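You operate a simulated robot arm through the tools that you are given. There is no shell and no other tool.

You are at the controls of a simulated robot arm. One attempt, no reset.

Task
Unlock the side drawer and put the tape roll back on the tool board.
Fine: use the yellow key and leave it in the lock; tool on its painted place; drawer shut; leave the other tool and keys. Where these are worked on the way, their far stop is far enough and under half their travel is too little: side drawer.

It is judged by the outcome, as a careful person would: the job done as asked, and still so three seconds after it is handed in. It fails if anything else is knocked over, pushed out of place, dropped, spilled or broken.

Robot
A 7-joint arm with a two-finger gripper, fixed in place. Base frame: the origin is at the foot of the arm, x ahead of it, y to its left, z up. Readings come in m, degrees, newtons and seconds.
With the tool pointing down near the work surface it reaches from about 0.32 to 0.72 m from the base axis. Its first joint turns from -66.0 to 66.0 degrees. Payload 2.45 kg.
The tool frame sits at the grasp point between the pads (the TCP): z along the fingers, y along the line on which they close. The tips reach 0.026 m beyond it. The gripper opens to 0.096 m. The gripper's body begins 0.069 m behind the TCP.
Orientation is told as [roll, pitch, yaw] about the base's x, y, z axes, in that order, counted from this pose: with the fingers straight down and closing along the base's y, the tool's x points along the base's -x, its y along +y and its z along -z.

Tools
- The arm moves only by the tool nudge_tool. Its argument "commands" is a list of rows, each a list of 7 numbers: the turn, a rotation vector about the base's x, y, z in degrees, then the shift along the base's x, y, z in m, then the closure, from 0 (fully open) to 1 (shut). In form: [[rx, ry, rz, x, y, z, claw], ...]. A call has 1 to 20 rows; each row is the pose to reach, as a shift and turn from the pose commanded when the call began. Rows are played at 5 a second. More than 0.05 m and 8.6 degrees between two rows, or a gripper value outside its range, and nothing of the call is played. Where a pose cannot be reached the arm comes as near as it can. A force on the tool above 40 N (or 10 N above the force at the start of the call, whichever is more), or a blocked arm, ends the call early, and 0.2 s more pass. Each finger halts on what it meets, pressing with about 34 N; the grip force reading is that of the motor and also rises with nothing between the fingers. The clock runs only during rows and for 0.2 s after the last one: add rows that repeat a pose to give the fingers time. The reply holds the time, the measured pose of the TCP, the force on the tool along the base axes, the opening and the grip force, in the units named above and with some noise, with the torque about the TCP (base axes, N m) and any sound that the robot's microphone picked up.
- Cameras (640 x 400 px; columns grow to the right, rows downward): "scene" is fixed at [0.1923, -0.4338, 1.4164]; the picture's right is [0.31, -0.95, 0.00], its down [-0.61, -0.20, -0.77] and it looks along [0.73, 0.24, -0.64] (base axes); focal length 214 px, centre (320, 200). "wrist" rides on the gripper at [0.082, 0.003, -0.098] in the tool frame; the picture's right is [-0.04, 1.00, 0.00], its down [-0.73, -0.03, -0.68] and it looks along [-0.68, -0.03, 0.73] (tool axes); focal length 256 px, centre (320, 200). There is no depth. A picture from a camera that has moved, and an enlarged one, comes with that camera's place and axes in the base frame and with its lens.
- grab_frame(camera): a new picture of that camera. The clock stands still meanwhile.
- inspect(camera, box): a new picture of the part [left, top, right, bottom] of that camera's present view, enlarged. The clock stands still meanwhile.
- hand_in(): hands the job in; it is judged then, once.

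Places have to be worked out from the pictures, the camera data and where the tool is seen. Open the gripper and draw the arm clear of the work before you hand the job in, unless the task says otherwise.

The tools are called after "Request:" by a JSON object that holds its "fn" and its "kwargs". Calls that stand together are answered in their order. nudge_tool: Moves the arm, as the interface text tells. Its arguments: {"type":"object","properties":{"commands":{"type":"array","items":{"type":"array","items":{"type":"number"}}}},"required":["commands"]} The other tools are called the same way: grab_frame (camera) takes a picture; inspect (camera, box) takes an enlarged picture of a part of a camera's view; hand_in () hands the job in.

At the start:

```text
time: 0.0
position: [0.4247, -0.0979, 1.3302]
ee_rot: [0.0, -0.1, 0.0]
wrist_force: [-0.4, 0.2, -0.5]
moment: [0.01, -0.03, 0.01]
gripper_width: 0.0959
grip_force: 0.0
```

scene: 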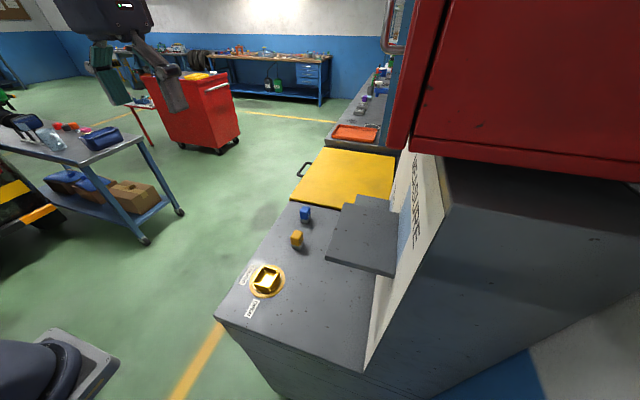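
wrist: 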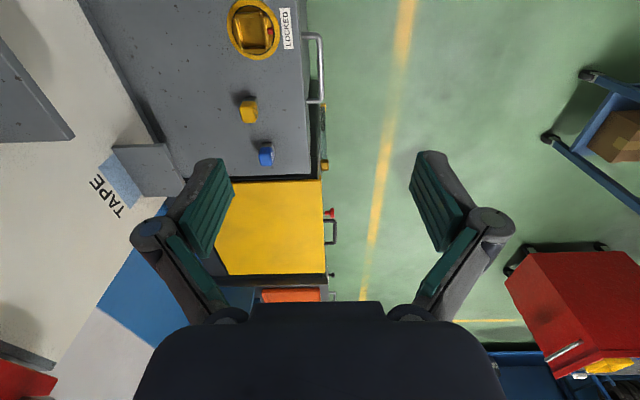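

I'll look closer at the scene before moving: the lock, keys, drawer, and board.

Request:
{"fn": "inspect", "kwargs": {"camera": "scene", "box": [200, 130, 460, 380]}}

Request:
{"fn": "inspect", "kwargs": {"camera": "wrist", "box": [60, 0, 360, 310]}}

Request:
{"fn": "inspect", "kwargs": {"camera": "scene", "box": [380, 0, 640, 160]}}

```text
1.60 times, centred on (330, 255) of scene
camera zoom: at [0.1923, -0.4338, 1.4164], right [0.31, -0.95, 0.0], down [-0.61, -0.2, -0.77], along [0.73, 0.24, -0.64], focal length 343 px, centre (304, 112)
```

zoom: 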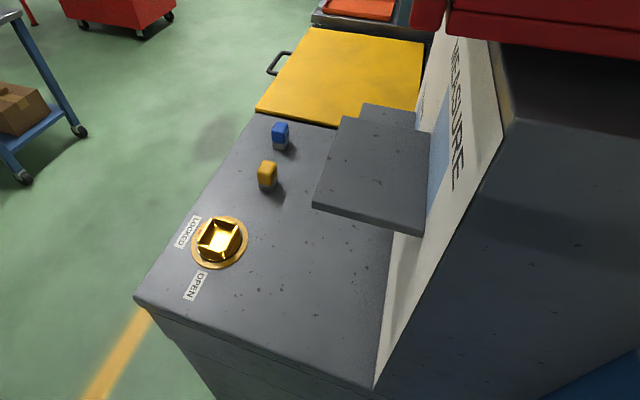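

```text
1.29 times, centred on (210, 155) of wrist
camera zoom: at [0.3435, -0.0969, 1.4276], right [0.04, 1.0, 0.0], down [0.73, -0.03, 0.68], along [0.68, -0.03, -0.73], focal length 330 px, centre (462, 258)
```

zoom: 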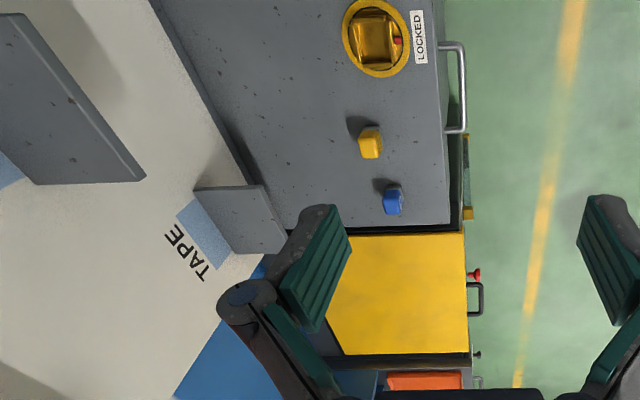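

```text
2.46 times, centred on (510, 80) of scene
camera zoom: at [0.1923, -0.4338, 1.4164], right [0.31, -0.95, 0.0], down [-0.61, -0.2, -0.77], along [0.73, 0.24, -0.64], focal length 528 px, centre (-148, 495)
```

zoom: 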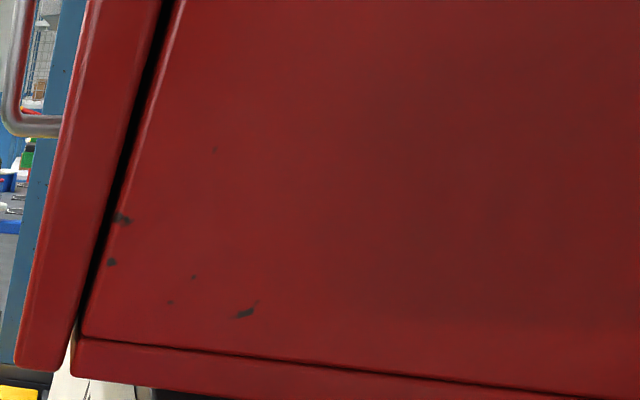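

Lock seems near (0.42,-0.21,0.90), yellow key near (0.55,-0.25,0.93), board plane at y≈-0.485. I turn the wrist in free space to view the board.

Request:
{"fn": "nudge_tool", "kwargs": {"commands": [[0, 0, -8, 0, 0.005, -0.005, 0], [0, 0, -16, 0, 0.01, -0.01, 0], [0, 0, -24, 0, 0.015, -0.02, 0], [0, 0, -32, 0, 0.02, -0.03, 0], [0, 0, -40, 0, 0.025, -0.04, 0], [0, 0, -48, 0, 0.03, -0.05, 0], [0, 0, -56, 0, 0.035, -0.06, 0], [0, 0, -64, 0, 0.04, -0.07, 0], [0, 0, -72, 0, 0.045, -0.08, 0], [0, 0, -80, 0, 0.05, -0.09, 0], [0, 0, -88, 0, 0.05, -0.1, 0], [0, 0, -90, 0, 0.05, -0.1, 0]]}}

Request:
{"fn": "grab_frame", "kwargs": {"camera": "wrist"}}

Request:
{"fn": "grab_frame", "kwargs": {"camera": "scene"}}

```text
time: 2.6
position: [0.4236, -0.0484, 1.2302]
ee_rot: [0.0, 0.0, -90.0]
wrist_force: [0.8, 0.3, -0.1]
moment: [0.0, 0.0, 0.0]
gripper_width: 0.0962
grip_force: 0.1
```

```text
taken
camera wrist: at [0.4282, 0.0315, 1.3275], right [1.0, -0.04, 0.0], down [-0.03, -0.73, 0.68], along [-0.03, -0.68, -0.73], focal length 256 px, centre (320, 200)
```

wrist: 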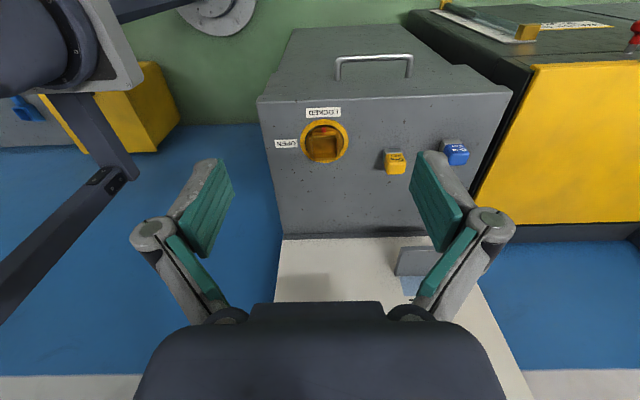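

```text
taken
```

scene: 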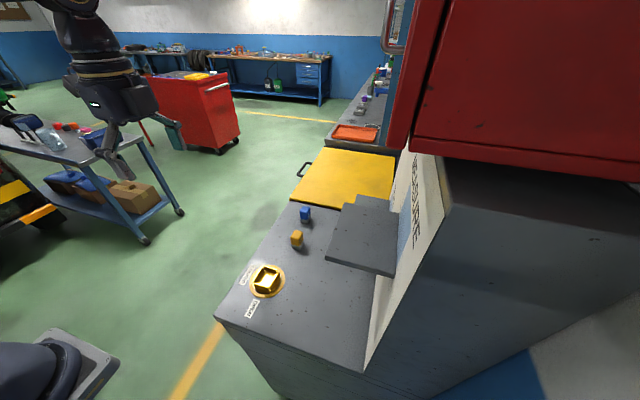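

The lock, labels (LOCKED on +y side, OPEN on -x side), keys and drawer handle are visible. I tilt the wrist up to view the tool board.

Request:
{"fn": "nudge_tool", "kwargs": {"commands": [[-8, 0, 0, 0, 0.01, 0, 0], [-16, 0, 0, 0, 0.02, 0, 0], [-24, 0, 0, 0, 0.03, 0, 0], [-32, 0, 0, 0, 0.04, 0, 0], [-40, 0, 0, 0, 0.05, 0, 0], [-40, 0, 0, 0, 0.05, 0, 0]]}}

Request:
{"fn": "grab_frame", "kwargs": {"camera": "wrist"}}

```text
time: 4.0
position: [0.4241, 0.0014, 1.2286]
ee_rot: [0.0, -40.1, -89.9]
wrist_force: [-0.3, -0.1, 0.2]
moment: [0.0, 0.06, -0.01]
gripper_width: 0.0961
grip_force: 0.0
```

```text
taken
camera wrist: at [0.4281, 0.126, 1.2515], right [1.0, -0.03, 0.03], down [-0.03, -0.12, 0.99], along [-0.03, -0.99, -0.12], focal length 256 px, centre (320, 200)
```

wrist: 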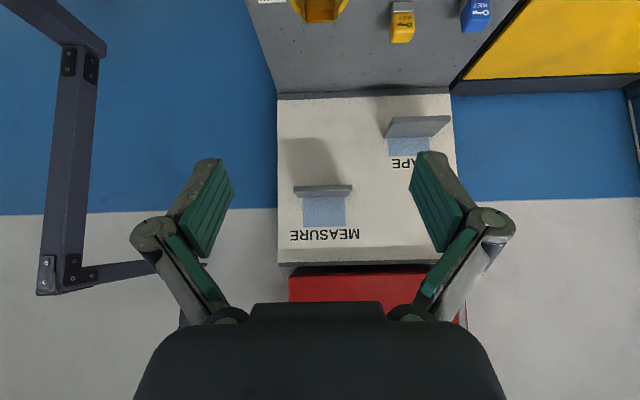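

The board carries two empty shelves: TAPE (lower, x≈0.63) and MEASURE (higher, x≈0.42), each with a blue patch. I zoom in for detail.

Request:
{"fn": "inspect", "kwargs": {"camera": "wrist", "box": [260, 0, 480, 260]}}

Request:
{"fn": "inspect", "kwargs": {"camera": "scene", "box": [225, 190, 335, 310]}}

Request:
{"fn": "inspect", "kwargs": {"camera": "scene", "box": [320, 140, 460, 290]}}

```text
1.54 times, centred on (370, 130) of wrist
camera zoom: at [0.4281, 0.126, 1.2515], right [1.0, -0.03, 0.03], down [-0.03, -0.12, 0.99], along [-0.03, -0.99, -0.12], focal length 394 px, centre (243, 308)
```

zoom: 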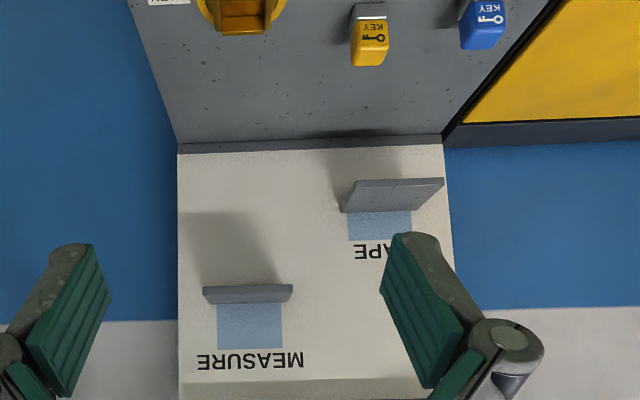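

```text
3.33 times, centred on (280, 250) of scene
camera zoom: at [0.1923, -0.4338, 1.4164], right [0.31, -0.95, 0.0], down [-0.61, -0.2, -0.77], along [0.73, 0.24, -0.64], focal length 715 px, centre (453, 33)
```

zoom: 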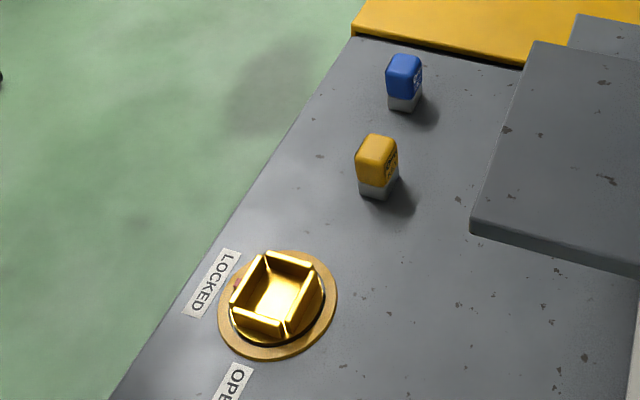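

```text
2.67 times, centred on (390, 215) of scene
camera zoom: at [0.1923, -0.4338, 1.4164], right [0.31, -0.95, 0.0], down [-0.61, -0.2, -0.77], along [0.73, 0.24, -0.64], focal length 572 px, centre (133, 160)
```

zoom: 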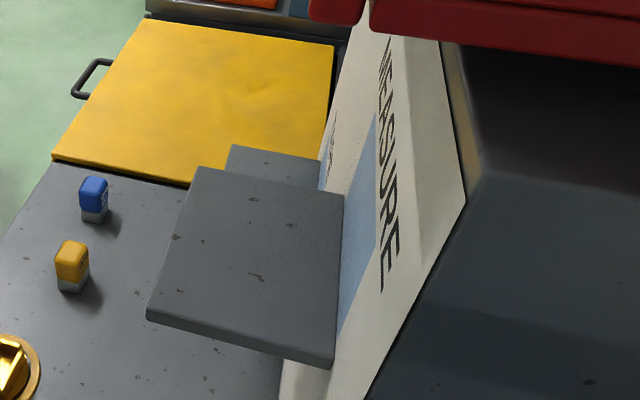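

Keys are upright blocks with coloured heads on grey bits; the lock has a square funnel socket. I return the tool to vertical and get close views of the lock and key from above.

Request:
{"fn": "nudge_tool", "kwargs": {"commands": [[8, 0, 0, 0, -0.01, -0.03, 0], [16, 0, 0, 0, -0.02, -0.06, 0], [24, 0, 0, 0, -0.03, -0.09, 0], [32, 0, 0, 0.0, -0.04, -0.12, 0], [40, 0, 0, 0.01, -0.05, -0.15, 0], [40, 0, 0, 0.03, -0.07, -0.19, 0], [40, 0, 0, 0.04, -0.09, -0.21, 0], [40, 0, 0, 0.04, -0.09, -0.21, 0]]}}

Request:
{"fn": "grab_frame", "kwargs": {"camera": "wrist"}}

```text
time: 5.8
position: [0.4632, -0.0894, 1.0194]
ee_rot: [0.0, -0.1, -90.1]
wrist_force: [-0.1, 0.0, -0.5]
moment: [0.0, 0.01, -0.01]
gripper_width: 0.0961
grip_force: 0.0
```

```text
taken
camera wrist: at [0.4686, -0.0089, 1.1169], right [1.0, -0.04, 0.0], down [-0.03, -0.73, 0.68], along [-0.03, -0.68, -0.73], focal length 256 px, centre (320, 200)
```

wrist: 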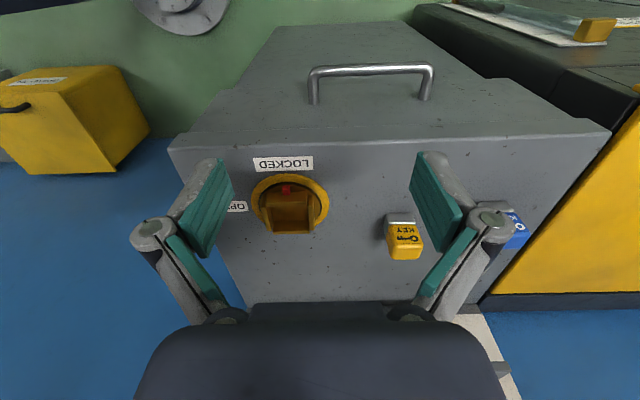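

Request:
{"fn": "inspect", "kwargs": {"camera": "wrist", "box": [230, 140, 350, 250]}}

Request:
{"fn": "inspect", "kwargs": {"camera": "wrist", "box": [350, 190, 450, 280]}}

Request:
{"fn": "inspect", "kwargs": {"camera": "wrist", "box": [240, 20, 480, 170]}}

```text
3.64 times, centred on (290, 195) of wrist
camera zoom: at [0.4686, -0.0089, 1.1169], right [1.0, -0.04, 0.0], down [-0.03, -0.73, 0.68], along [-0.03, -0.68, -0.73], focal length 931 px, centre (429, 218)
```

zoom: 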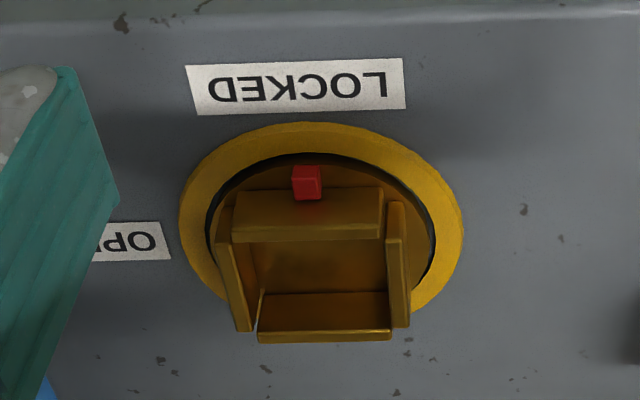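

```text
4.44 times, centred on (400, 235) of wrist
camera zoom: at [0.4686, -0.0089, 1.1169], right [1.0, -0.04, 0.0], down [-0.03, -0.73, 0.68], along [-0.03, -0.68, -0.73], focal length 1138 px, centre (-36, 44)
```

zoom: 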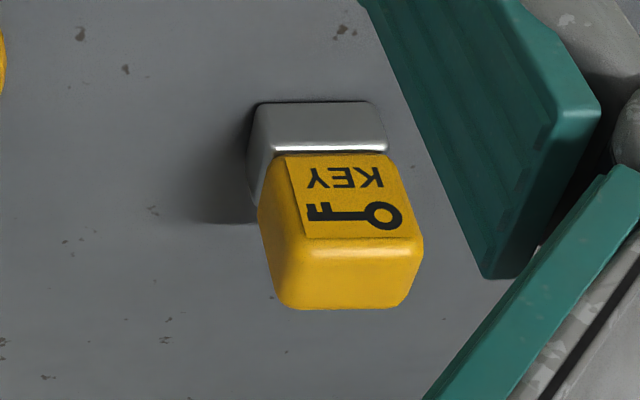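

```text
2.67 times, centred on (360, 95) of wrist
camera zoom: at [0.4686, -0.0089, 1.1169], right [1.0, -0.04, 0.0], down [-0.03, -0.73, 0.68], along [-0.03, -0.68, -0.73], focal length 683 px, centre (213, 480)
```

zoom: 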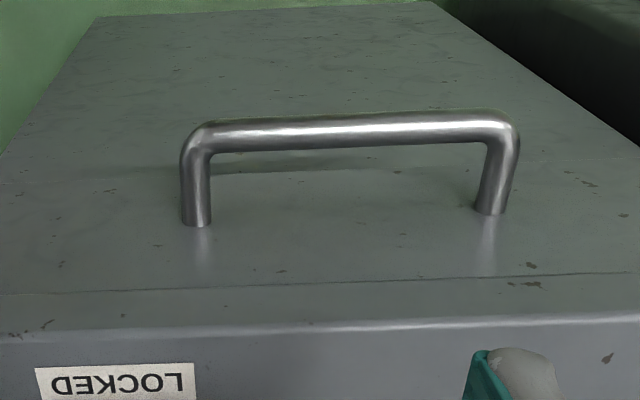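

Bench top z≈0.90; yellow key centre ≈(0.556,-0.252), 0.031 square, top ≈0.946, aligned with the axes; socket centre ≈(0.426,-0.212), rim ≈0.922. I move above the yellow key and check alignment.

Request:
{"fn": "nudge_tool", "kwargs": {"commands": [[0, 0, 0, 0.023, -0.04, 0, 0], [0, 0, 0, 0.046, -0.08, 0, 0], [0, 0, 0, 0.07, -0.12, 0, 0], [0, 0, 0, 0.0928, -0.1626, 0, 0], [0, 0, 0, 0.0928, -0.1626, 0, 0]]}}

Request:
{"fn": "grab_frame", "kwargs": {"camera": "wrist"}}

Request:
{"fn": "grab_frame", "kwargs": {"camera": "scene"}}

```text
time: 7.0
position: [0.5586, -0.2524, 1.0181]
ee_rot: [0.1, 0.0, -89.9]
wrist_force: [0.6, -0.3, 0.7]
moment: [0.03, -0.05, 0.03]
gripper_width: 0.0963
grip_force: 0.1
```

```text
taken
camera wrist: at [0.5618, -0.1711, 1.1162], right [1.0, -0.04, 0.0], down [-0.03, -0.73, 0.68], along [-0.03, -0.68, -0.73], focal length 256 px, centre (320, 200)
```

wrist: 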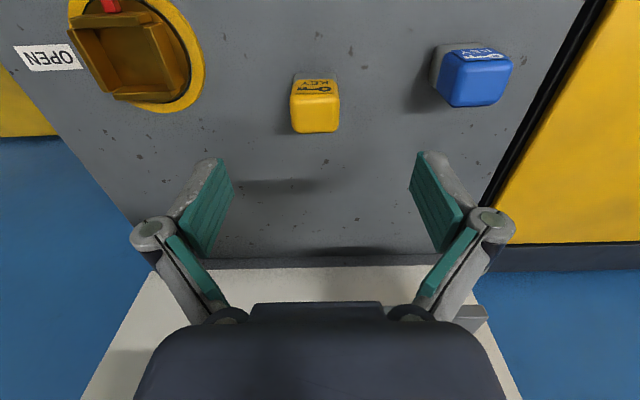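

```text
taken
```

scene: 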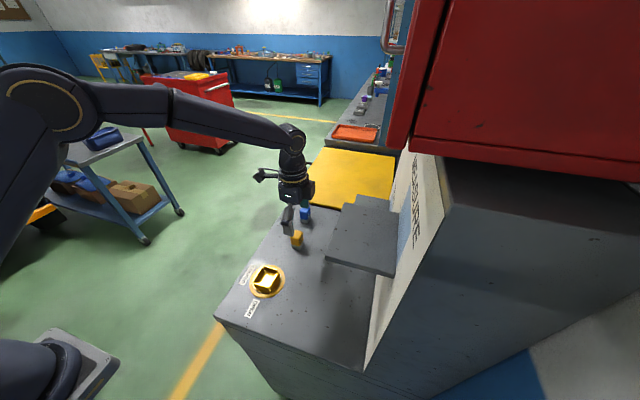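

The key lies centred under the gripper at (0.555,-0.2525). I descend to grip the upper part of the head, then close.

Request:
{"fn": "nudge_tool", "kwargs": {"commands": [[0, 0, 0, -0.001, 0, -0.03, 0], [0, 0, 0, -0.0015, 0, -0.055, 0], [0, 0, 0, -0.0015, 0, -0.0665, 0], [0, 0, 0, -0.0015, 0, -0.0665, 0], [0, 0, 0, -0.0015, 0, -0.0665, 0.4], [0, 0, 0, -0.0015, 0, -0.0665, 0.6], [0, 0, 0, -0.0015, 0, -0.0665, 0.8], [0, 0, 0, -0.0015, 0, -0.0665, 1], [0, 0, 0, -0.0015, 0, -0.0665, 1], [0, 0, 0, -0.0015, 0, -0.0665, 1]]}}

Request:
{"fn": "grab_frame", "kwargs": {"camera": "wrist"}}

```text
time: 9.2
position: [0.556, -0.2515, 0.9531]
ee_rot: [0.0, -0.1, -89.9]
wrist_force: [-0.2, 0.0, 0.7]
moment: [0.04, 0.0, -0.02]
gripper_width: 0.0331
grip_force: 34.4
```

```text
taken
camera wrist: at [0.5597, -0.1708, 1.0508], right [1.0, -0.04, 0.0], down [-0.03, -0.73, 0.68], along [-0.03, -0.68, -0.73], focal length 256 px, centre (320, 200)
```

wrist: 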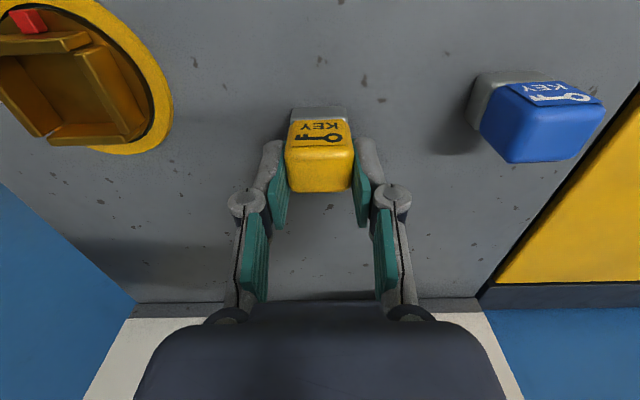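

The key is gripped (width 0.033). I lift it and carry it above the socket, then check alignment.

Request:
{"fn": "nudge_tool", "kwargs": {"commands": [[0, 0, 0, 0, 0, 0.03, 1], [0, 0, 0, 0, 0, 0.055, 1], [0, 0, 0, -0.04, 0.013, 0.055, 1], [0, 0, 0, -0.08, 0.027, 0.055, 1], [0, 0, 0, -0.11, 0.036, 0.055, 1], [0, 0, 0, -0.13, 0.0405, 0.055, 1], [0, 0, 0, -0.13, 0.0405, 0.055, 1]]}}

Request:
{"fn": "grab_frame", "kwargs": {"camera": "wrist"}}

Request:
{"fn": "inspect", "kwargs": {"camera": "wrist", "box": [250, 70, 390, 210]}}

Request:
{"fn": "inspect", "kwargs": {"camera": "scene", "box": [215, 180, 335, 320]}}

```text
time: 10.8
position: [0.4256, -0.2114, 1.0088]
ee_rot: [0.0, 0.0, -90.0]
wrist_force: [0.3, 0.6, -0.7]
moment: [0.02, 0.01, -0.02]
gripper_width: 0.033
grip_force: 33.7
```

```text
taken
camera wrist: at [0.4302, -0.1307, 1.1063], right [1.0, -0.04, 0.0], down [-0.03, -0.73, 0.68], along [-0.03, -0.68, -0.73], focal length 256 px, centre (320, 200)
```

wrist: 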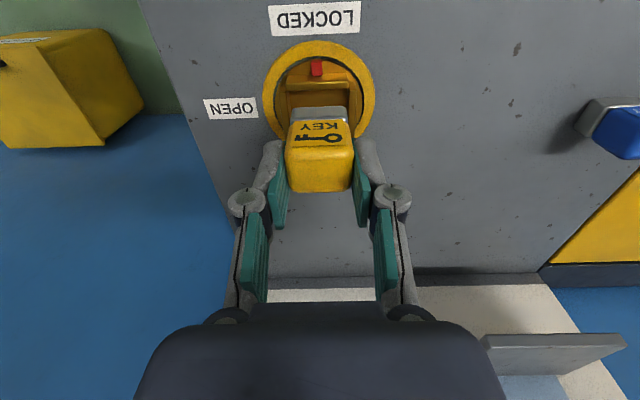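

```text
2.86 times, centred on (320, 140) of wrist
camera zoom: at [0.4302, -0.1307, 1.1063], right [1.0, -0.04, 0.0], down [-0.03, -0.73, 0.68], along [-0.03, -0.68, -0.73], focal length 731 px, centre (320, 371)
```

zoom: 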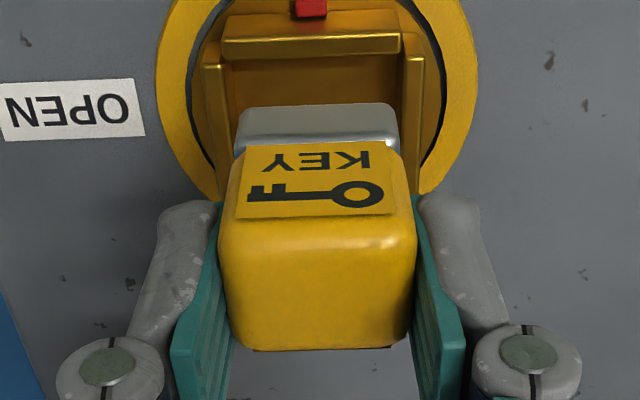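

```text
2.86 times, centred on (275, 250) of scene
camera zoom: at [0.1922, -0.4338, 1.4164], right [0.31, -0.95, 0.0], down [-0.61, -0.2, -0.77], along [0.73, 0.24, -0.64], focal length 613 px, centre (449, 57)
```

zoom: 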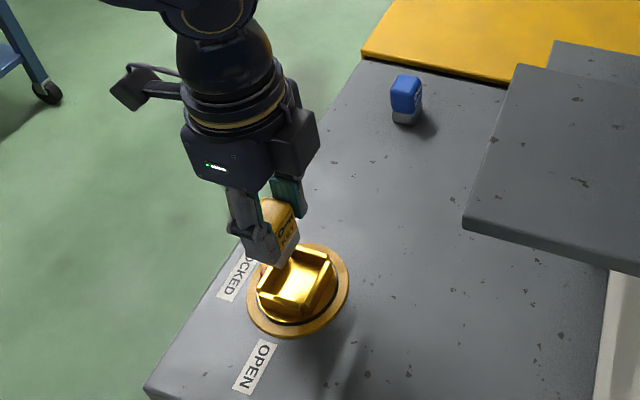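

The key hovers over the socket with alignment within a few mm. I lower it to just about the rim height and look again.

Request:
{"fn": "nudge_tool", "kwargs": {"commands": [[0, 0, 0, 0, -0.002, -0.015, 1], [0, 0, 0, 0, -0.002, -0.025, 1], [0, 0, 0, 0, -0.002, -0.031, 1], [0, 0, 0, 0, -0.002, -0.031, 1]]}}

Request:
{"fn": "inspect", "kwargs": {"camera": "wrist", "box": [240, 60, 400, 210]}}

Request:
{"fn": "inspect", "kwargs": {"camera": "scene", "box": [225, 220, 315, 320]}}

```text
time: 11.8
position: [0.4252, -0.2132, 0.9771]
ee_rot: [0.0, 0.0, -89.9]
wrist_force: [-0.2, 0.2, 0.1]
moment: [0.02, 0.01, -0.04]
gripper_width: 0.0329
grip_force: 33.8
```

```text
2.67 times, centred on (320, 135) of wrist
camera zoom: at [0.43, -0.1328, 1.0751], right [1.0, -0.04, 0.0], down [-0.03, -0.73, 0.68], along [-0.03, -0.68, -0.73], focal length 683 px, centre (320, 373)
```

zoom: 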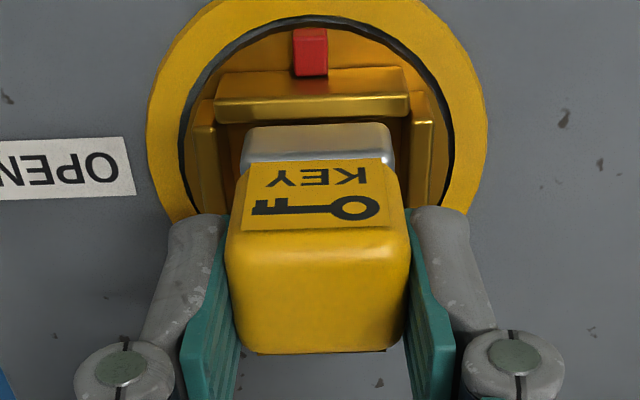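

```text
4.00 times, centred on (270, 270) of scene
camera zoom: at [0.1923, -0.4338, 1.4164], right [0.31, -0.95, 0.0], down [-0.61, -0.2, -0.77], along [0.73, 0.24, -0.64], focal length 858 px, centre (520, -80)
```

zoom: 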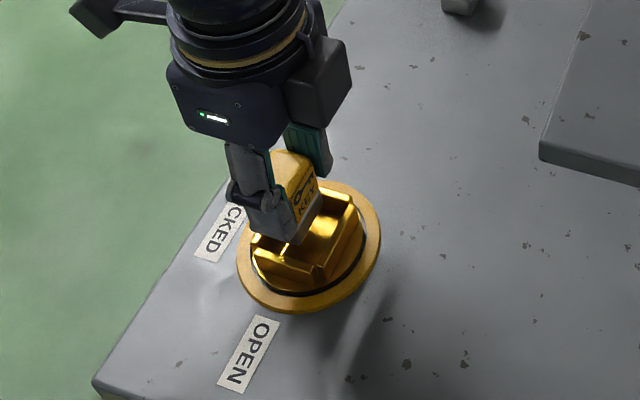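

Request:
{"fn": "inspect", "kwargs": {"camera": "scene", "box": [250, 240, 300, 300]}}

```text
6.67 times, centred on (275, 270) of scene
camera zoom: at [0.1923, -0.4338, 1.4164], right [0.31, -0.95, 0.0], down [-0.61, -0.2, -0.77], along [0.73, 0.24, -0.64], focal length 1430 px, centre (620, -267)
```

zoom: 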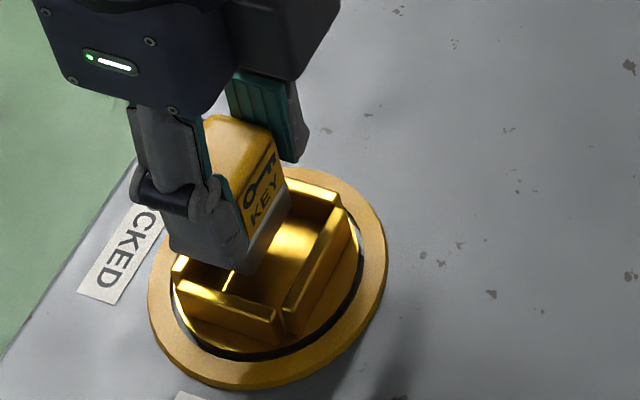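

Request:
{"fn": "inspect", "kwargs": {"camera": "wrist", "box": [275, 65, 365, 125]}}

```text
6.67 times, centred on (320, 95) of wrist
camera zoom: at [0.43, -0.1328, 1.0751], right [1.0, -0.04, 0.0], down [-0.03, -0.73, 0.68], along [-0.03, -0.68, -0.73], focal length 1707 px, centre (320, 900)
```

zoom: 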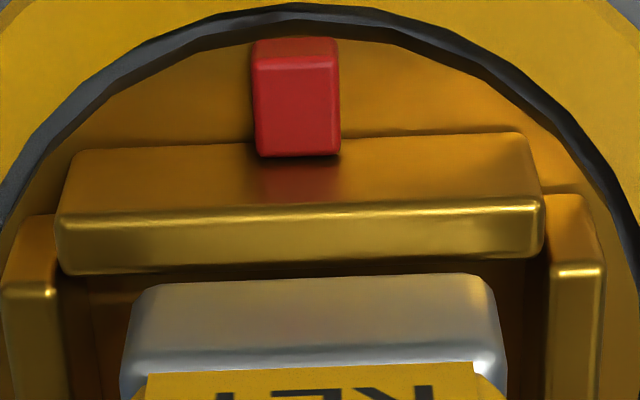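

Bit ≈0.035 wide, socket opening ≈0.045; the front gap looks only ~1.5 mm so I shift 3.5 mm toward -y and descend gently.

Request:
{"fn": "nudge_tool", "kwargs": {"commands": [[0, 0, 0, -0.0005, -0.0035, 0, 1], [0, 0, 0, -0.0005, -0.0035, -0.004, 1], [0, 0, 0, -0.0005, -0.0035, -0.008, 1], [0, 0, 0, -0.0005, -0.0035, -0.008, 1]]}}

Request:
{"fn": "inspect", "kwargs": {"camera": "wrist", "box": [240, 50, 400, 200]}}

Request:
{"fn": "inspect", "kwargs": {"camera": "scene", "box": [250, 240, 300, 300]}}

```text
time: 12.8
position: [0.4254, -0.217, 0.9695]
ee_rot: [-0.1, 0.0, -90.0]
wrist_force: [-0.3, 0.1, -1.1]
moment: [-0.01, 0.0, -0.04]
gripper_width: 0.0329
grip_force: 34.4
```

```text
2.67 times, centred on (320, 125) of wrist
camera zoom: at [0.4294, -0.1362, 1.0668], right [1.0, -0.04, 0.0], down [-0.03, -0.73, 0.68], along [-0.03, -0.68, -0.73], focal length 683 px, centre (320, 400)
```

zoom: 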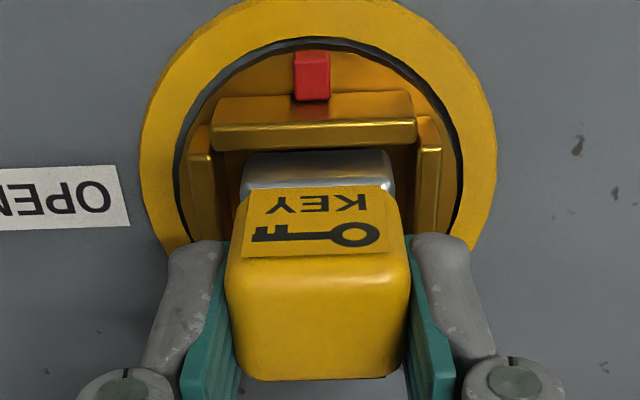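

```text
6.67 times, centred on (275, 270) of scene
camera zoom: at [0.1923, -0.4338, 1.4164], right [0.31, -0.95, 0.0], down [-0.61, -0.2, -0.77], along [0.73, 0.24, -0.64], focal length 1430 px, centre (620, -267)
```

zoom: 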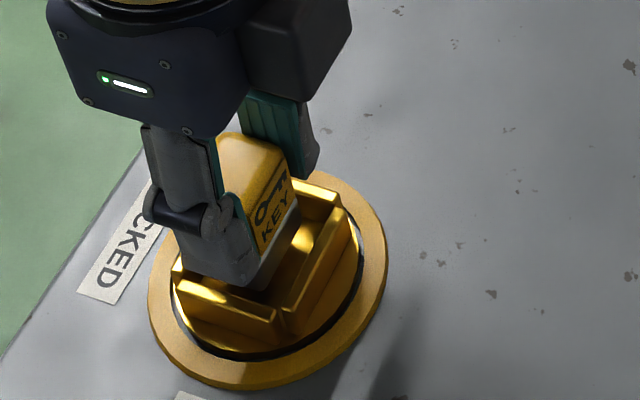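

No contact yet; the -y side gap still looks larger than the +y gap, so I shift 3 mm more to -y and continue down in small steps.

Request:
{"fn": "nudge_tool", "kwargs": {"commands": [[0, 0, 0, 0, -0.003, 0, 1], [0, 0, 0, 0, -0.003, -0.003, 1], [0, 0, 0, 0, -0.003, -0.006, 1], [0, 0, 0, 0, -0.003, -0.009, 1], [0, 0, 0, 0, -0.003, -0.009, 1]]}}

Request:
{"fn": "inspect", "kwargs": {"camera": "wrist", "box": [240, 50, 400, 200]}}

Request:
{"fn": "inspect", "kwargs": {"camera": "scene", "box": [250, 240, 300, 300]}}

```text
time: 14.0
position: [0.4253, -0.2198, 0.9614]
ee_rot: [0.0, 0.0, -89.9]
wrist_force: [-0.4, -0.8, -1.1]
moment: [0.0, -0.02, -0.02]
gripper_width: 0.0329
grip_force: 34.1
```

```text
2.67 times, centred on (320, 125) of wrist
camera zoom: at [0.4291, -0.1392, 1.0579], right [1.0, -0.04, 0.0], down [-0.03, -0.73, 0.68], along [-0.03, -0.68, -0.73], focal length 683 px, centre (320, 400)
```

zoom: 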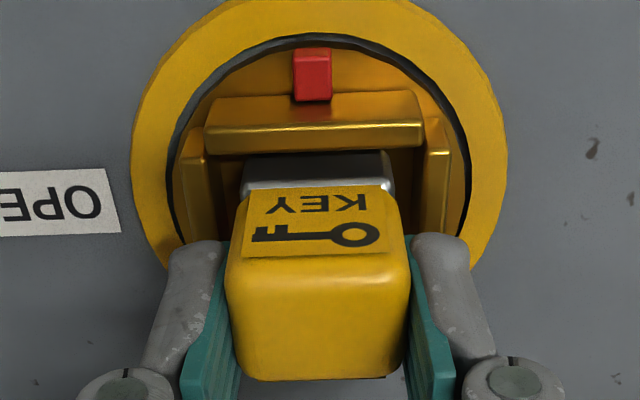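

```text
6.67 times, centred on (275, 270) of scene
camera zoom: at [0.1923, -0.4338, 1.4164], right [0.31, -0.95, 0.0], down [-0.61, -0.2, -0.77], along [0.73, 0.24, -0.64], focal length 1430 px, centre (620, -267)
```

zoom: 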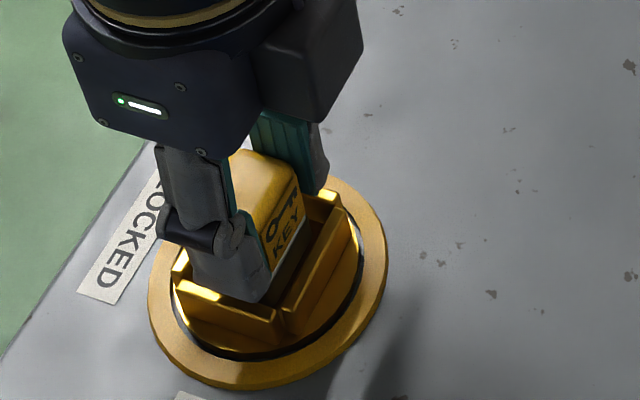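

The key is inside the socket walls with free clearance. I continue down until it seats.

Request:
{"fn": "nudge_tool", "kwargs": {"commands": [[0, 0, 0, 0, -0.001, -0.002, 1], [0, 0, 0, 0, -0.001, -0.004, 1], [0, 0, 0, 0, -0.001, -0.006, 1], [0, 0, 0, 0, -0.001, -0.006, 1]]}}

Request:
{"fn": "inspect", "kwargs": {"camera": "wrist", "box": [240, 50, 400, 200]}}

Request:
{"fn": "inspect", "kwargs": {"camera": "scene", "box": [250, 240, 300, 300]}}

```text
time: 15.0
position: [0.425, -0.2202, 0.9544]
ee_rot: [0.1, -0.1, -90.0]
wrist_force: [-2.1, 1.7, 24.9]
moment: [0.06, 0.06, 0.03]
gripper_width: 0.033
grip_force: 34.1
```

```text
2.67 times, centred on (320, 125) of wrist
camera zoom: at [0.4292, -0.1407, 1.0522], right [1.0, -0.04, 0.0], down [-0.03, -0.73, 0.68], along [-0.03, -0.68, -0.73], focal length 683 px, centre (320, 400)
```

zoom: 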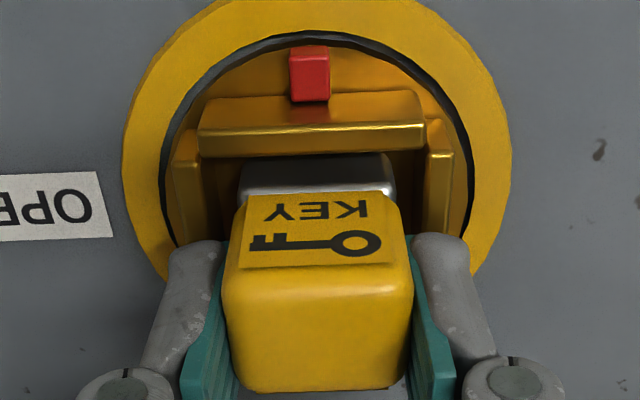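

```text
6.67 times, centred on (275, 270) of scene
camera zoom: at [0.1918, -0.4336, 1.4166], right [0.31, -0.95, 0.0], down [-0.61, -0.2, -0.77], along [0.73, 0.24, -0.64], focal length 1430 px, centre (620, -267)
```

zoom: 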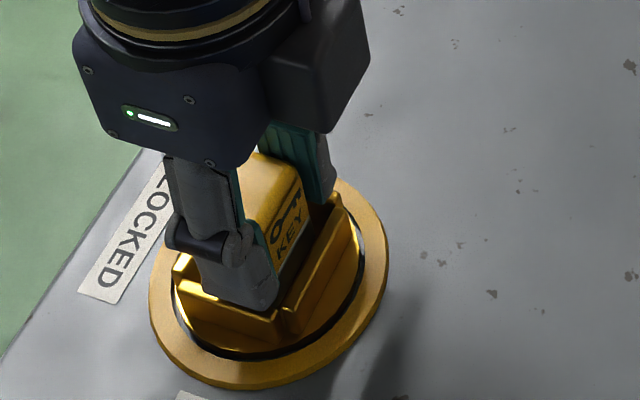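

Contact at 25 N: the key has bottomed in the socket. I ease the pressure slightly and begin turning counter-clockwise (from LOCKED at +y toward OPEN at -x), checking forces.

Request:
{"fn": "nudge_tool", "kwargs": {"commands": [[0, 0, 0, 0, 0.001, 0.0015, 1], [0, 0, 6, 0, 0.001, 0.0015, 1], [0, 0, 12, 0, 0.001, 0.0015, 1], [0, 0, 18, 0, 0.001, 0.0015, 1], [0, 0, 24, 0, 0.001, 0.0015, 1], [0, 0, 24, 0, 0.001, 0.0015, 1]]}}

Request:
{"fn": "inspect", "kwargs": {"camera": "wrist", "box": [240, 50, 400, 200]}}

Request:
{"fn": "inspect", "kwargs": {"camera": "scene", "box": [240, 230, 300, 300]}}

```text
time: 16.4
position: [0.4263, -0.2201, 0.9569]
ee_rot: [0.0, 0.1, -65.8]
wrist_force: [1.7, -0.4, -1.8]
moment: [-0.05, -0.13, -0.03]
gripper_width: 0.0331
grip_force: 34.3
```

```text
2.67 times, centred on (320, 125) of wrist
camera zoom: at [0.3957, -0.1446, 1.0534], right [0.93, 0.37, 0.0], down [0.27, -0.68, 0.68], along [0.25, -0.63, -0.73], focal length 683 px, centre (320, 400)
```

zoom: 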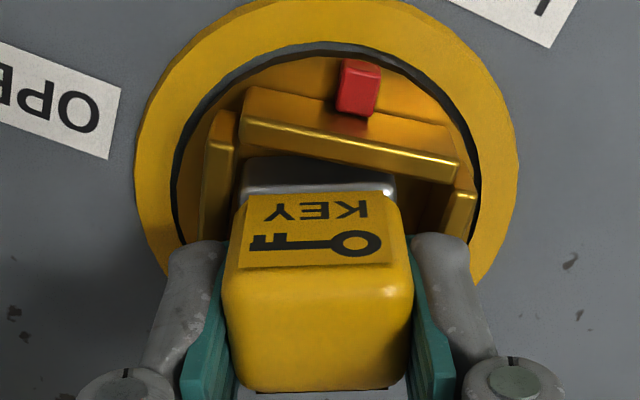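

```text
5.71 times, centred on (270, 265) of scene
camera zoom: at [0.1923, -0.4338, 1.4164], right [0.31, -0.95, 0.0], down [-0.61, -0.2, -0.77], along [0.73, 0.24, -0.64], focal length 1226 px, centre (606, -171)
```

zoom: 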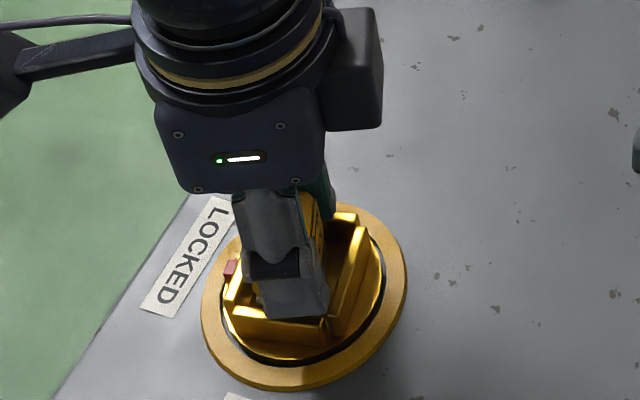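

The rotor is following (about 8° so far, ~16° of slop), which suggests the key may be sitting off-centre and not fully deep. I realign the key with the rotor and probe for the socket's centre by small sideways moves.

Request:
{"fn": "nudge_tool", "kwargs": {"commands": [[0, 0, -8, 0, 0, 0, 1], [0, 0, -16, 0, 0, 0, 1], [0, 0, -16, 0, 0, 0, 1]]}}

Request:
{"fn": "nudge_tool", "kwargs": {"commands": [[0, 0, 0, 0, 0.002, 0, 1], [0, 0, 0, 0, 0.004, 0, 1], [0, 0, 0, 0, 0.004, 0, 1]]}}

Request:
{"fn": "inspect", "kwargs": {"camera": "wrist", "box": [240, 50, 400, 200]}}

```text
time: 17.2
position: [0.425, -0.2207, 0.955]
ee_rot: [0.1, 0.0, -82.0]
wrist_force: [-1.0, 0.5, -0.6]
moment: [0.0, -0.02, -0.01]
gripper_width: 0.0333
grip_force: 34.0
```

```text
time: 18.0
position: [0.4256, -0.2166, 0.9565]
ee_rot: [0.1, 0.0, -81.9]
wrist_force: [1.7, -2.0, -0.5]
moment: [-0.08, -0.04, 0.03]
gripper_width: 0.0328
grip_force: 34.1
```

```text
2.67 times, centred on (320, 125) of wrist
camera zoom: at [0.4178, -0.1356, 1.0534], right [0.99, 0.1, 0.0], down [0.07, -0.73, 0.68], along [0.07, -0.68, -0.73], focal length 683 px, centre (320, 400)
```

zoom: 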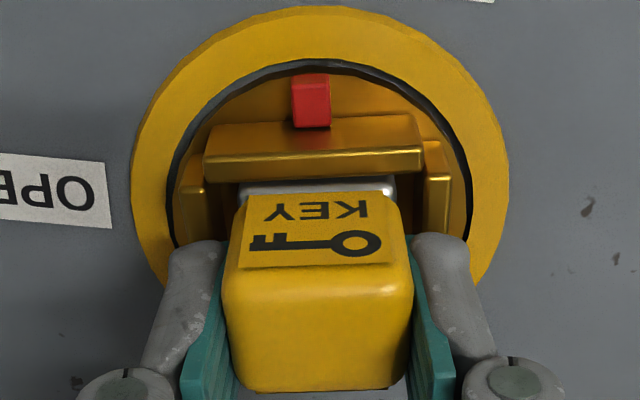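

Key and rotor are aligned now at y=-0.2166 with little force. I press down to see whether it goes deeper.

Request:
{"fn": "nudge_tool", "kwargs": {"commands": [[0, 0, 0, 0, 0, -0.002, 1], [0, 0, 0, 0, 0, -0.003, 1], [0, 0, 0, 0, 0, -0.003, 1]]}}

```text
time: 18.8
position: [0.425, -0.2151, 0.9539]
ee_rot: [0.1, -0.1, -82.0]
wrist_force: [-4.6, 0.7, 25.4]
moment: [0.07, 0.13, 0.02]
gripper_width: 0.0331
grip_force: 33.7
```

Request:
{"fn": "nudge_tool", "kwargs": {"commands": [[0, 0, 0, 0, 0, 0.002, 1], [0, 0, 0, 0, 0.002, 0.002, 1], [0, 0, 0, 0, 0.004, 0.002, 1], [0, 0, 0, 0, 0.004, 0.002, 1]]}}

Request:
{"fn": "nudge_tool", "kwargs": {"commands": [[0, 0, 0, 0, -0.004, 0, 1], [0, 0, 0, 0, -0.008, 0, 1], [0, 0, 0, 0, -0.011, 0, 1], [0, 0, 0, 0, -0.011, 0, 1]]}}

```text
time: 19.8
position: [0.4255, -0.2143, 0.9548]
ee_rot: [0.1, -0.3, -82.1]
wrist_force: [0.4, -25.7, -1.9]
moment: [-0.89, -0.04, 0.0]
gripper_width: 0.0332
grip_force: 34.0
```

```text
time: 20.8
position: [0.4254, -0.2223, 0.9534]
ee_rot: [-0.1, 0.1, -81.9]
wrist_force: [-1.1, 0.5, -0.3]
moment: [0.0, 0.0, -0.03]
gripper_width: 0.0332
grip_force: 33.8
```

The +y wall contact is at y≈-0.215; I probe the -y side.

Request:
{"fn": "nudge_tool", "kwargs": {"commands": [[0, 0, 0, 0, -0.0015, 0.0005, 1], [0, 0, 0, 0, -0.003, 0.0005, 1], [0, 0, 0, 0, -0.003, 0.0005, 1]]}}

Request:
{"fn": "nudge_tool", "kwargs": {"commands": [[0, 0, 0, 0, -0.0015, 0, 1], [0, 0, 0, 0, -0.0015, 0, 1]]}}

```text
time: 21.6
position: [0.4244, -0.2256, 0.9556]
ee_rot: [0.0, -0.1, -82.1]
wrist_force: [-0.6, -0.1, -1.0]
moment: [-0.03, -0.01, 0.05]
gripper_width: 0.033
grip_force: 34.2
```

```text
time: 22.2
position: [0.4255, -0.2268, 0.9555]
ee_rot: [0.0, 0.1, -81.9]
wrist_force: [0.6, 3.9, 0.1]
moment: [0.19, -0.04, -0.03]
gripper_width: 0.0328
grip_force: 34.3
```

Centre in y ≈ -0.221. I go to it and probe x the same way.

Request:
{"fn": "nudge_tool", "kwargs": {"commands": [[0, 0, 0, 0, 0.006, 0, 1], [0, 0, 0, 0.003, 0.006, 0, 1], [0, 0, 0, 0.005, 0.006, 0, 1], [0, 0, 0, 0.005, 0.006, 0, 1]]}}

Request:
{"fn": "nudge_tool", "kwargs": {"commands": [[0, 0, 0, -0.004, 0, 0, 1], [0, 0, 0, -0.008, 0, 0, 1], [0, 0, 0, -0.01, 0, 0, 1], [0, 0, 0, -0.01, 0, 0, 1]]}}

```text
time: 23.2
position: [0.4311, -0.2204, 0.9559]
ee_rot: [0.0, 0.0, -82.0]
wrist_force: [-0.5, 0.3, -0.6]
moment: [0.02, -0.01, 0.01]
gripper_width: 0.033
grip_force: 33.8
```

```text
time: 24.2
position: [0.4209, -0.2211, 0.9553]
ee_rot: [0.1, 0.1, -82.0]
wrist_force: [5.3, 0.5, -1.9]
moment: [0.02, -0.25, -0.02]
gripper_width: 0.0329
grip_force: 34.3
```

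Request:
{"fn": "nudge_tool", "kwargs": {"commands": [[0, 0, 0, 0.004, 0, 0, 1], [0, 0, 0, 0.008, 0, 0, 1], [0, 0, 0, 0.0115, 0, 0, 1], [0, 0, 0, 0.0115, 0, 0, 1]]}}

Request:
{"fn": "nudge_tool", "kwargs": {"commands": [[0, 0, 0, 0.001, 0, 0, 1], [0, 0, 0, 0.0015, 0, 0, 1], [0, 0, 0, 0.0015, 0, 0, 1]]}}

```text
time: 25.2
position: [0.4313, -0.2216, 0.9541]
ee_rot: [-0.1, 0.2, -82.0]
wrist_force: [-4.0, -0.1, 0.8]
moment: [-0.03, 0.11, 0.02]
gripper_width: 0.0329
grip_force: 34.5
```

```text
time: 26.0
position: [0.4312, -0.2204, 0.9555]
ee_rot: [-0.1, 0.0, -82.0]
wrist_force: [-17.4, 0.1, 0.8]
moment: [-0.01, 0.61, 0.1]
gripper_width: 0.0327
grip_force: 33.8
```

Socket centre found at about (0.4262,-0.221). I go there and press down once more.

Request:
{"fn": "nudge_tool", "kwargs": {"commands": [[0, 0, 0, -0.004, 0, 0, 1], [0, 0, 0, -0.0063, 0, 0, 1], [0, 0, 0, -0.0063, 0, -0.002, 1], [0, 0, 0, -0.0063, 0, -0.003, 1], [0, 0, 0, -0.0063, 0, -0.003, 1]]}}

Request:
{"fn": "inspect", "kwargs": {"camera": "scene", "box": [245, 235, 300, 300]}}

Request:
{"fn": "inspect", "kwargs": {"camera": "wrist", "box": [240, 50, 400, 200]}}

```text
time: 27.2
position: [0.4285, -0.2211, 0.9536]
ee_rot: [0.2, -0.1, -81.9]
wrist_force: [1.5, 2.2, 24.7]
moment: [0.31, 0.01, 0.0]
gripper_width: 0.0327
grip_force: 33.7
```

```text
6.15 times, centred on (272, 268) of scene
camera zoom: at [0.1919, -0.4336, 1.4166], right [0.31, -0.95, 0.0], down [-0.61, -0.2, -0.77], along [0.73, 0.24, -0.64], focal length 1320 px, centre (612, -215)
```

zoom: 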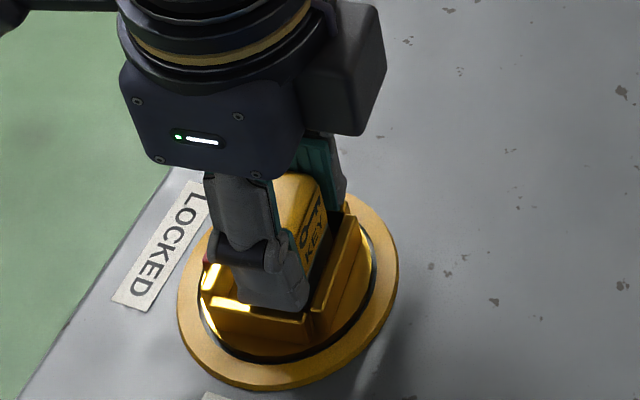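

```text
2.67 times, centred on (320, 125) of wrist
camera zoom: at [0.4202, -0.1411, 1.051], right [0.99, 0.1, 0.0], down [0.07, -0.73, 0.68], along [0.07, -0.68, -0.73], focal length 683 px, centre (320, 400)
```

zoom: 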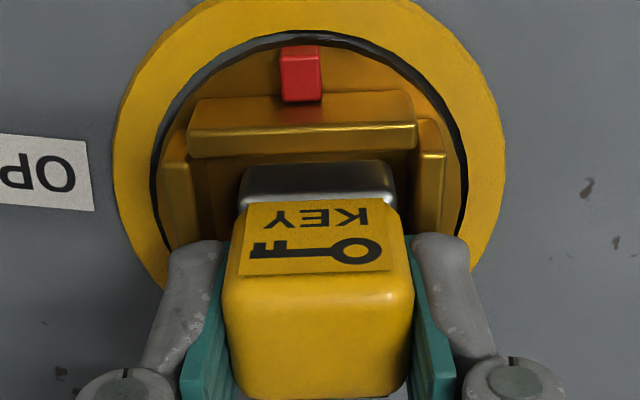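

The key rests on the socket floor. Relieving pressure, I now turn the key counter-clockwise toward OPEN.

Request:
{"fn": "nudge_tool", "kwargs": {"commands": [[0, 0, 0, -0.001, 0, 0.0025, 1], [0, 0, 8, -0.001, 0, 0.0025, 1], [0, 0, 16, -0.001, 0, 0.0025, 1], [0, 0, 24, -0.001, 0, 0.0025, 1], [0, 0, 32, -0.001, 0, 0.0025, 1], [0, 0, 40, -0.001, 0, 0.0025, 1], [0, 0, 48, -0.001, 0, 0.0025, 1], [0, 0, 56, -0.001, 0, 0.0025, 1], [0, 0, 56, -0.001, 0, 0.0025, 1]]}}

Request:
{"fn": "inspect", "kwargs": {"camera": "wrist", "box": [220, 30, 420, 200]}}

Request:
{"fn": "inspect", "kwargs": {"camera": "scene", "box": [235, 225, 310, 310]}}

```text
time: 29.2
position: [0.4228, -0.2181, 0.9548]
ee_rot: [-0.1, 0.4, -25.9]
wrist_force: [1.8, 12.6, 0.6]
moment: [0.37, 0.01, 0.03]
gripper_width: 0.0328
grip_force: 33.9
```

```text
2.35 times, centred on (320, 115) of wrist
camera zoom: at [0.3529, -0.1829, 1.0524], right [0.47, 0.88, 0.0], down [0.65, -0.35, 0.67], along [0.59, -0.32, -0.74], focal length 602 px, centre (320, 400)
```

zoom: 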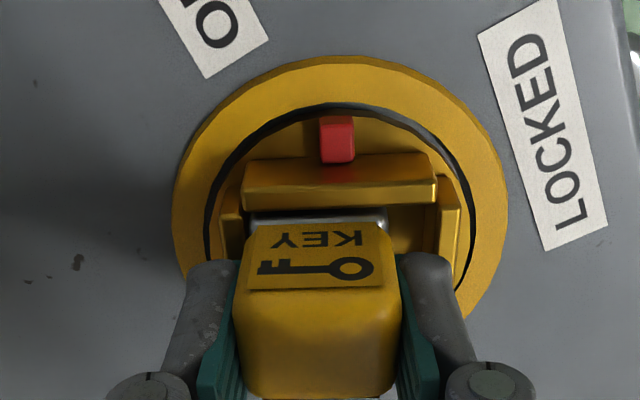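

```text
4.71 times, centred on (272, 268) of scene
camera zoom: at [0.1923, -0.4335, 1.4165], right [0.31, -0.95, 0.0], down [-0.61, -0.2, -0.77], along [0.73, 0.24, -0.64], focal length 1009 px, centre (544, -118)
```

zoom: 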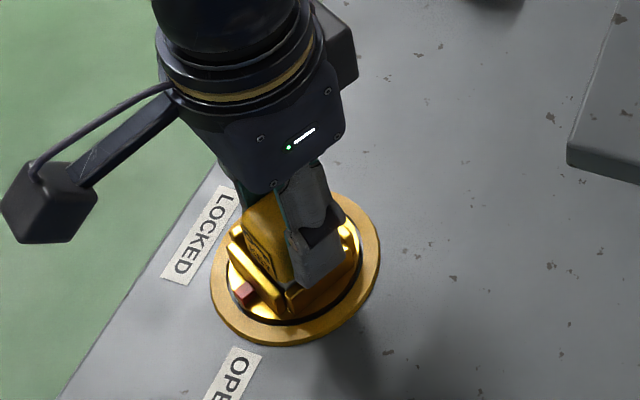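

The rotor is following at ~64°. The TCP drifted off the axis, so I correct back to (0.426,-0.221) and turn on toward OPEN.

Request:
{"fn": "nudge_tool", "kwargs": {"commands": [[0, 0, 0, 0.0025, -0.002, 0, 1], [0, 0, 8, 0.0025, -0.002, 0, 1], [0, 0, 16, 0.0025, -0.002, 0, 1], [0, 0, 24, 0.0025, -0.002, 0, 1], [0, 0, 32, 0.0025, -0.002, 0, 1], [0, 0, 32, 0.0025, -0.002, 0, 1]]}}

Request:
{"fn": "inspect", "kwargs": {"camera": "wrist", "box": [220, 30, 420, 200]}}

Request:
{"fn": "inspect", "kwargs": {"camera": "scene", "box": [235, 225, 310, 310]}}

```text
time: 30.6
position: [0.4284, -0.2192, 0.9539]
ee_rot: [0.4, 0.1, 6.2]
wrist_force: [-0.3, 34.3, 2.4]
moment: [1.0, 0.1, -0.64]
gripper_width: 0.0327
grip_force: 33.8
```

```text
2.35 times, centred on (320, 115) of wrist
camera zoom: at [0.3478, -0.2264, 1.0523], right [-0.07, 1.0, 0.01], down [0.73, 0.04, 0.68], along [0.68, 0.05, -0.74], focal length 602 px, centre (320, 400)
```

zoom: 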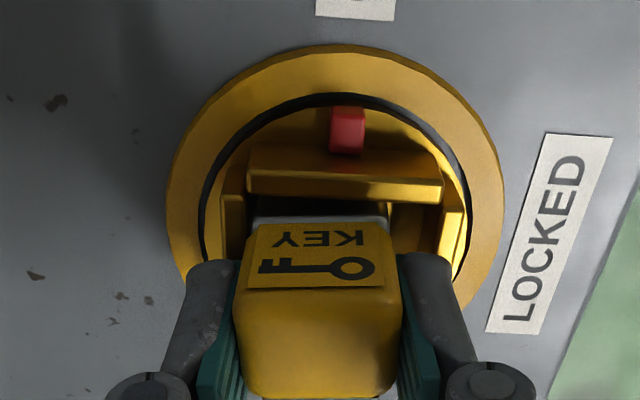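

```text
4.71 times, centred on (272, 268) of scene
camera zoom: at [0.1922, -0.4328, 1.4168], right [0.31, -0.95, 0.0], down [-0.61, -0.2, -0.77], along [0.73, 0.24, -0.64], focal length 1009 px, centre (544, -118)
```

zoom: 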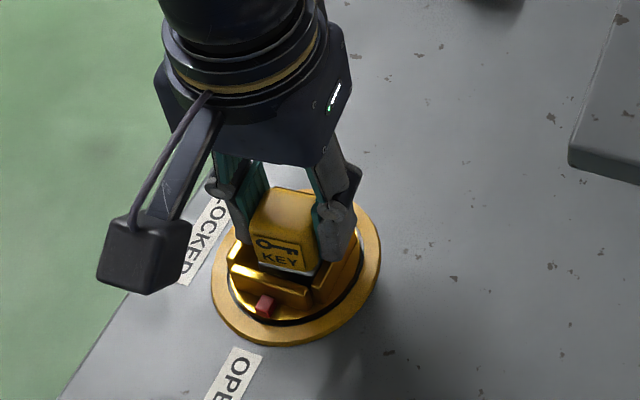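

The index now points to OPEN (~90°). I relieve the side force and turn a little more to be sure it is at its stop.

Request:
{"fn": "nudge_tool", "kwargs": {"commands": [[0, 0, 0, -0.001, 0.003, 0, 1], [0, 0, 5, -0.001, 0.003, 0, 1], [0, 0, 10, -0.001, 0.003, 0, 1], [0, 0, 10, -0.001, 0.003, 0, 1]]}}

Request:
{"fn": "inspect", "kwargs": {"camera": "wrist", "box": [220, 30, 420, 200]}}

```text
time: 31.6
position: [0.4299, -0.217, 0.9566]
ee_rot: [0.3, -0.1, 16.1]
wrist_force: [3.8, 35.5, 0.0]
moment: [1.03, -0.15, -0.68]
gripper_width: 0.0332
grip_force: 33.9
```

```text
2.35 times, centred on (320, 115) of wrist
camera zoom: at [0.3499, -0.2375, 1.0524], right [-0.24, 0.97, 0.01], down [0.71, 0.17, 0.68], along [0.66, 0.17, -0.73], focal length 602 px, centre (320, 400)
```

zoom: 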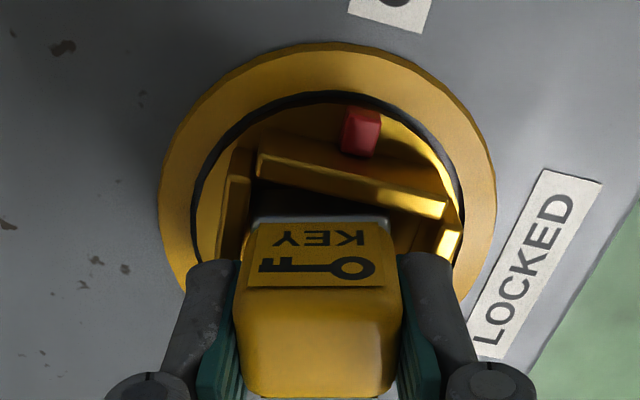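

The rotor is at its stop (~90°, key now only turning within the slop). I turn the key back to aligned and unload it.

Request:
{"fn": "nudge_tool", "kwargs": {"commands": [[0, 0, -5, 0, 0, 0, 1], [0, 0, -10, 0, 0, 0, 1], [0, 0, -16, 0, 0, 0, 1], [0, 0, -16, 0, 0, 0, 1]]}}

Request:
{"fn": "inspect", "kwargs": {"camera": "wrist", "box": [220, 30, 420, 200]}}

```text
time: 32.6
position: [0.4281, -0.2196, 0.9545]
ee_rot: [-0.1, -0.1, 0.0]
wrist_force: [5.8, 15.0, 1.8]
moment: [0.46, -0.14, -0.07]
gripper_width: 0.0326
grip_force: 33.8
```

```text
2.35 times, centred on (320, 115) of wrist
camera zoom: at [0.3471, -0.2179, 1.053], right [0.04, 1.0, 0.0], down [0.73, -0.03, 0.68], along [0.68, -0.03, -0.73], focal length 602 px, centre (320, 400)
```

zoom: 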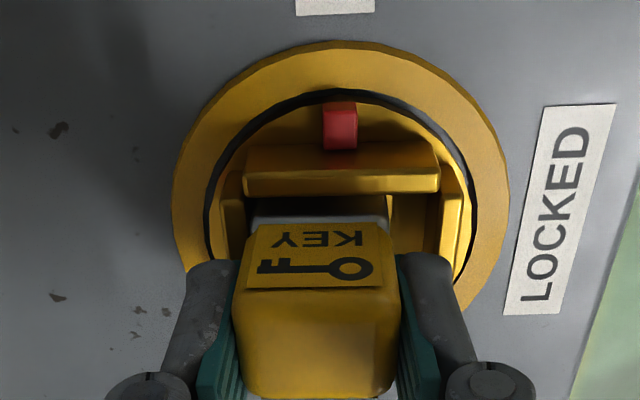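

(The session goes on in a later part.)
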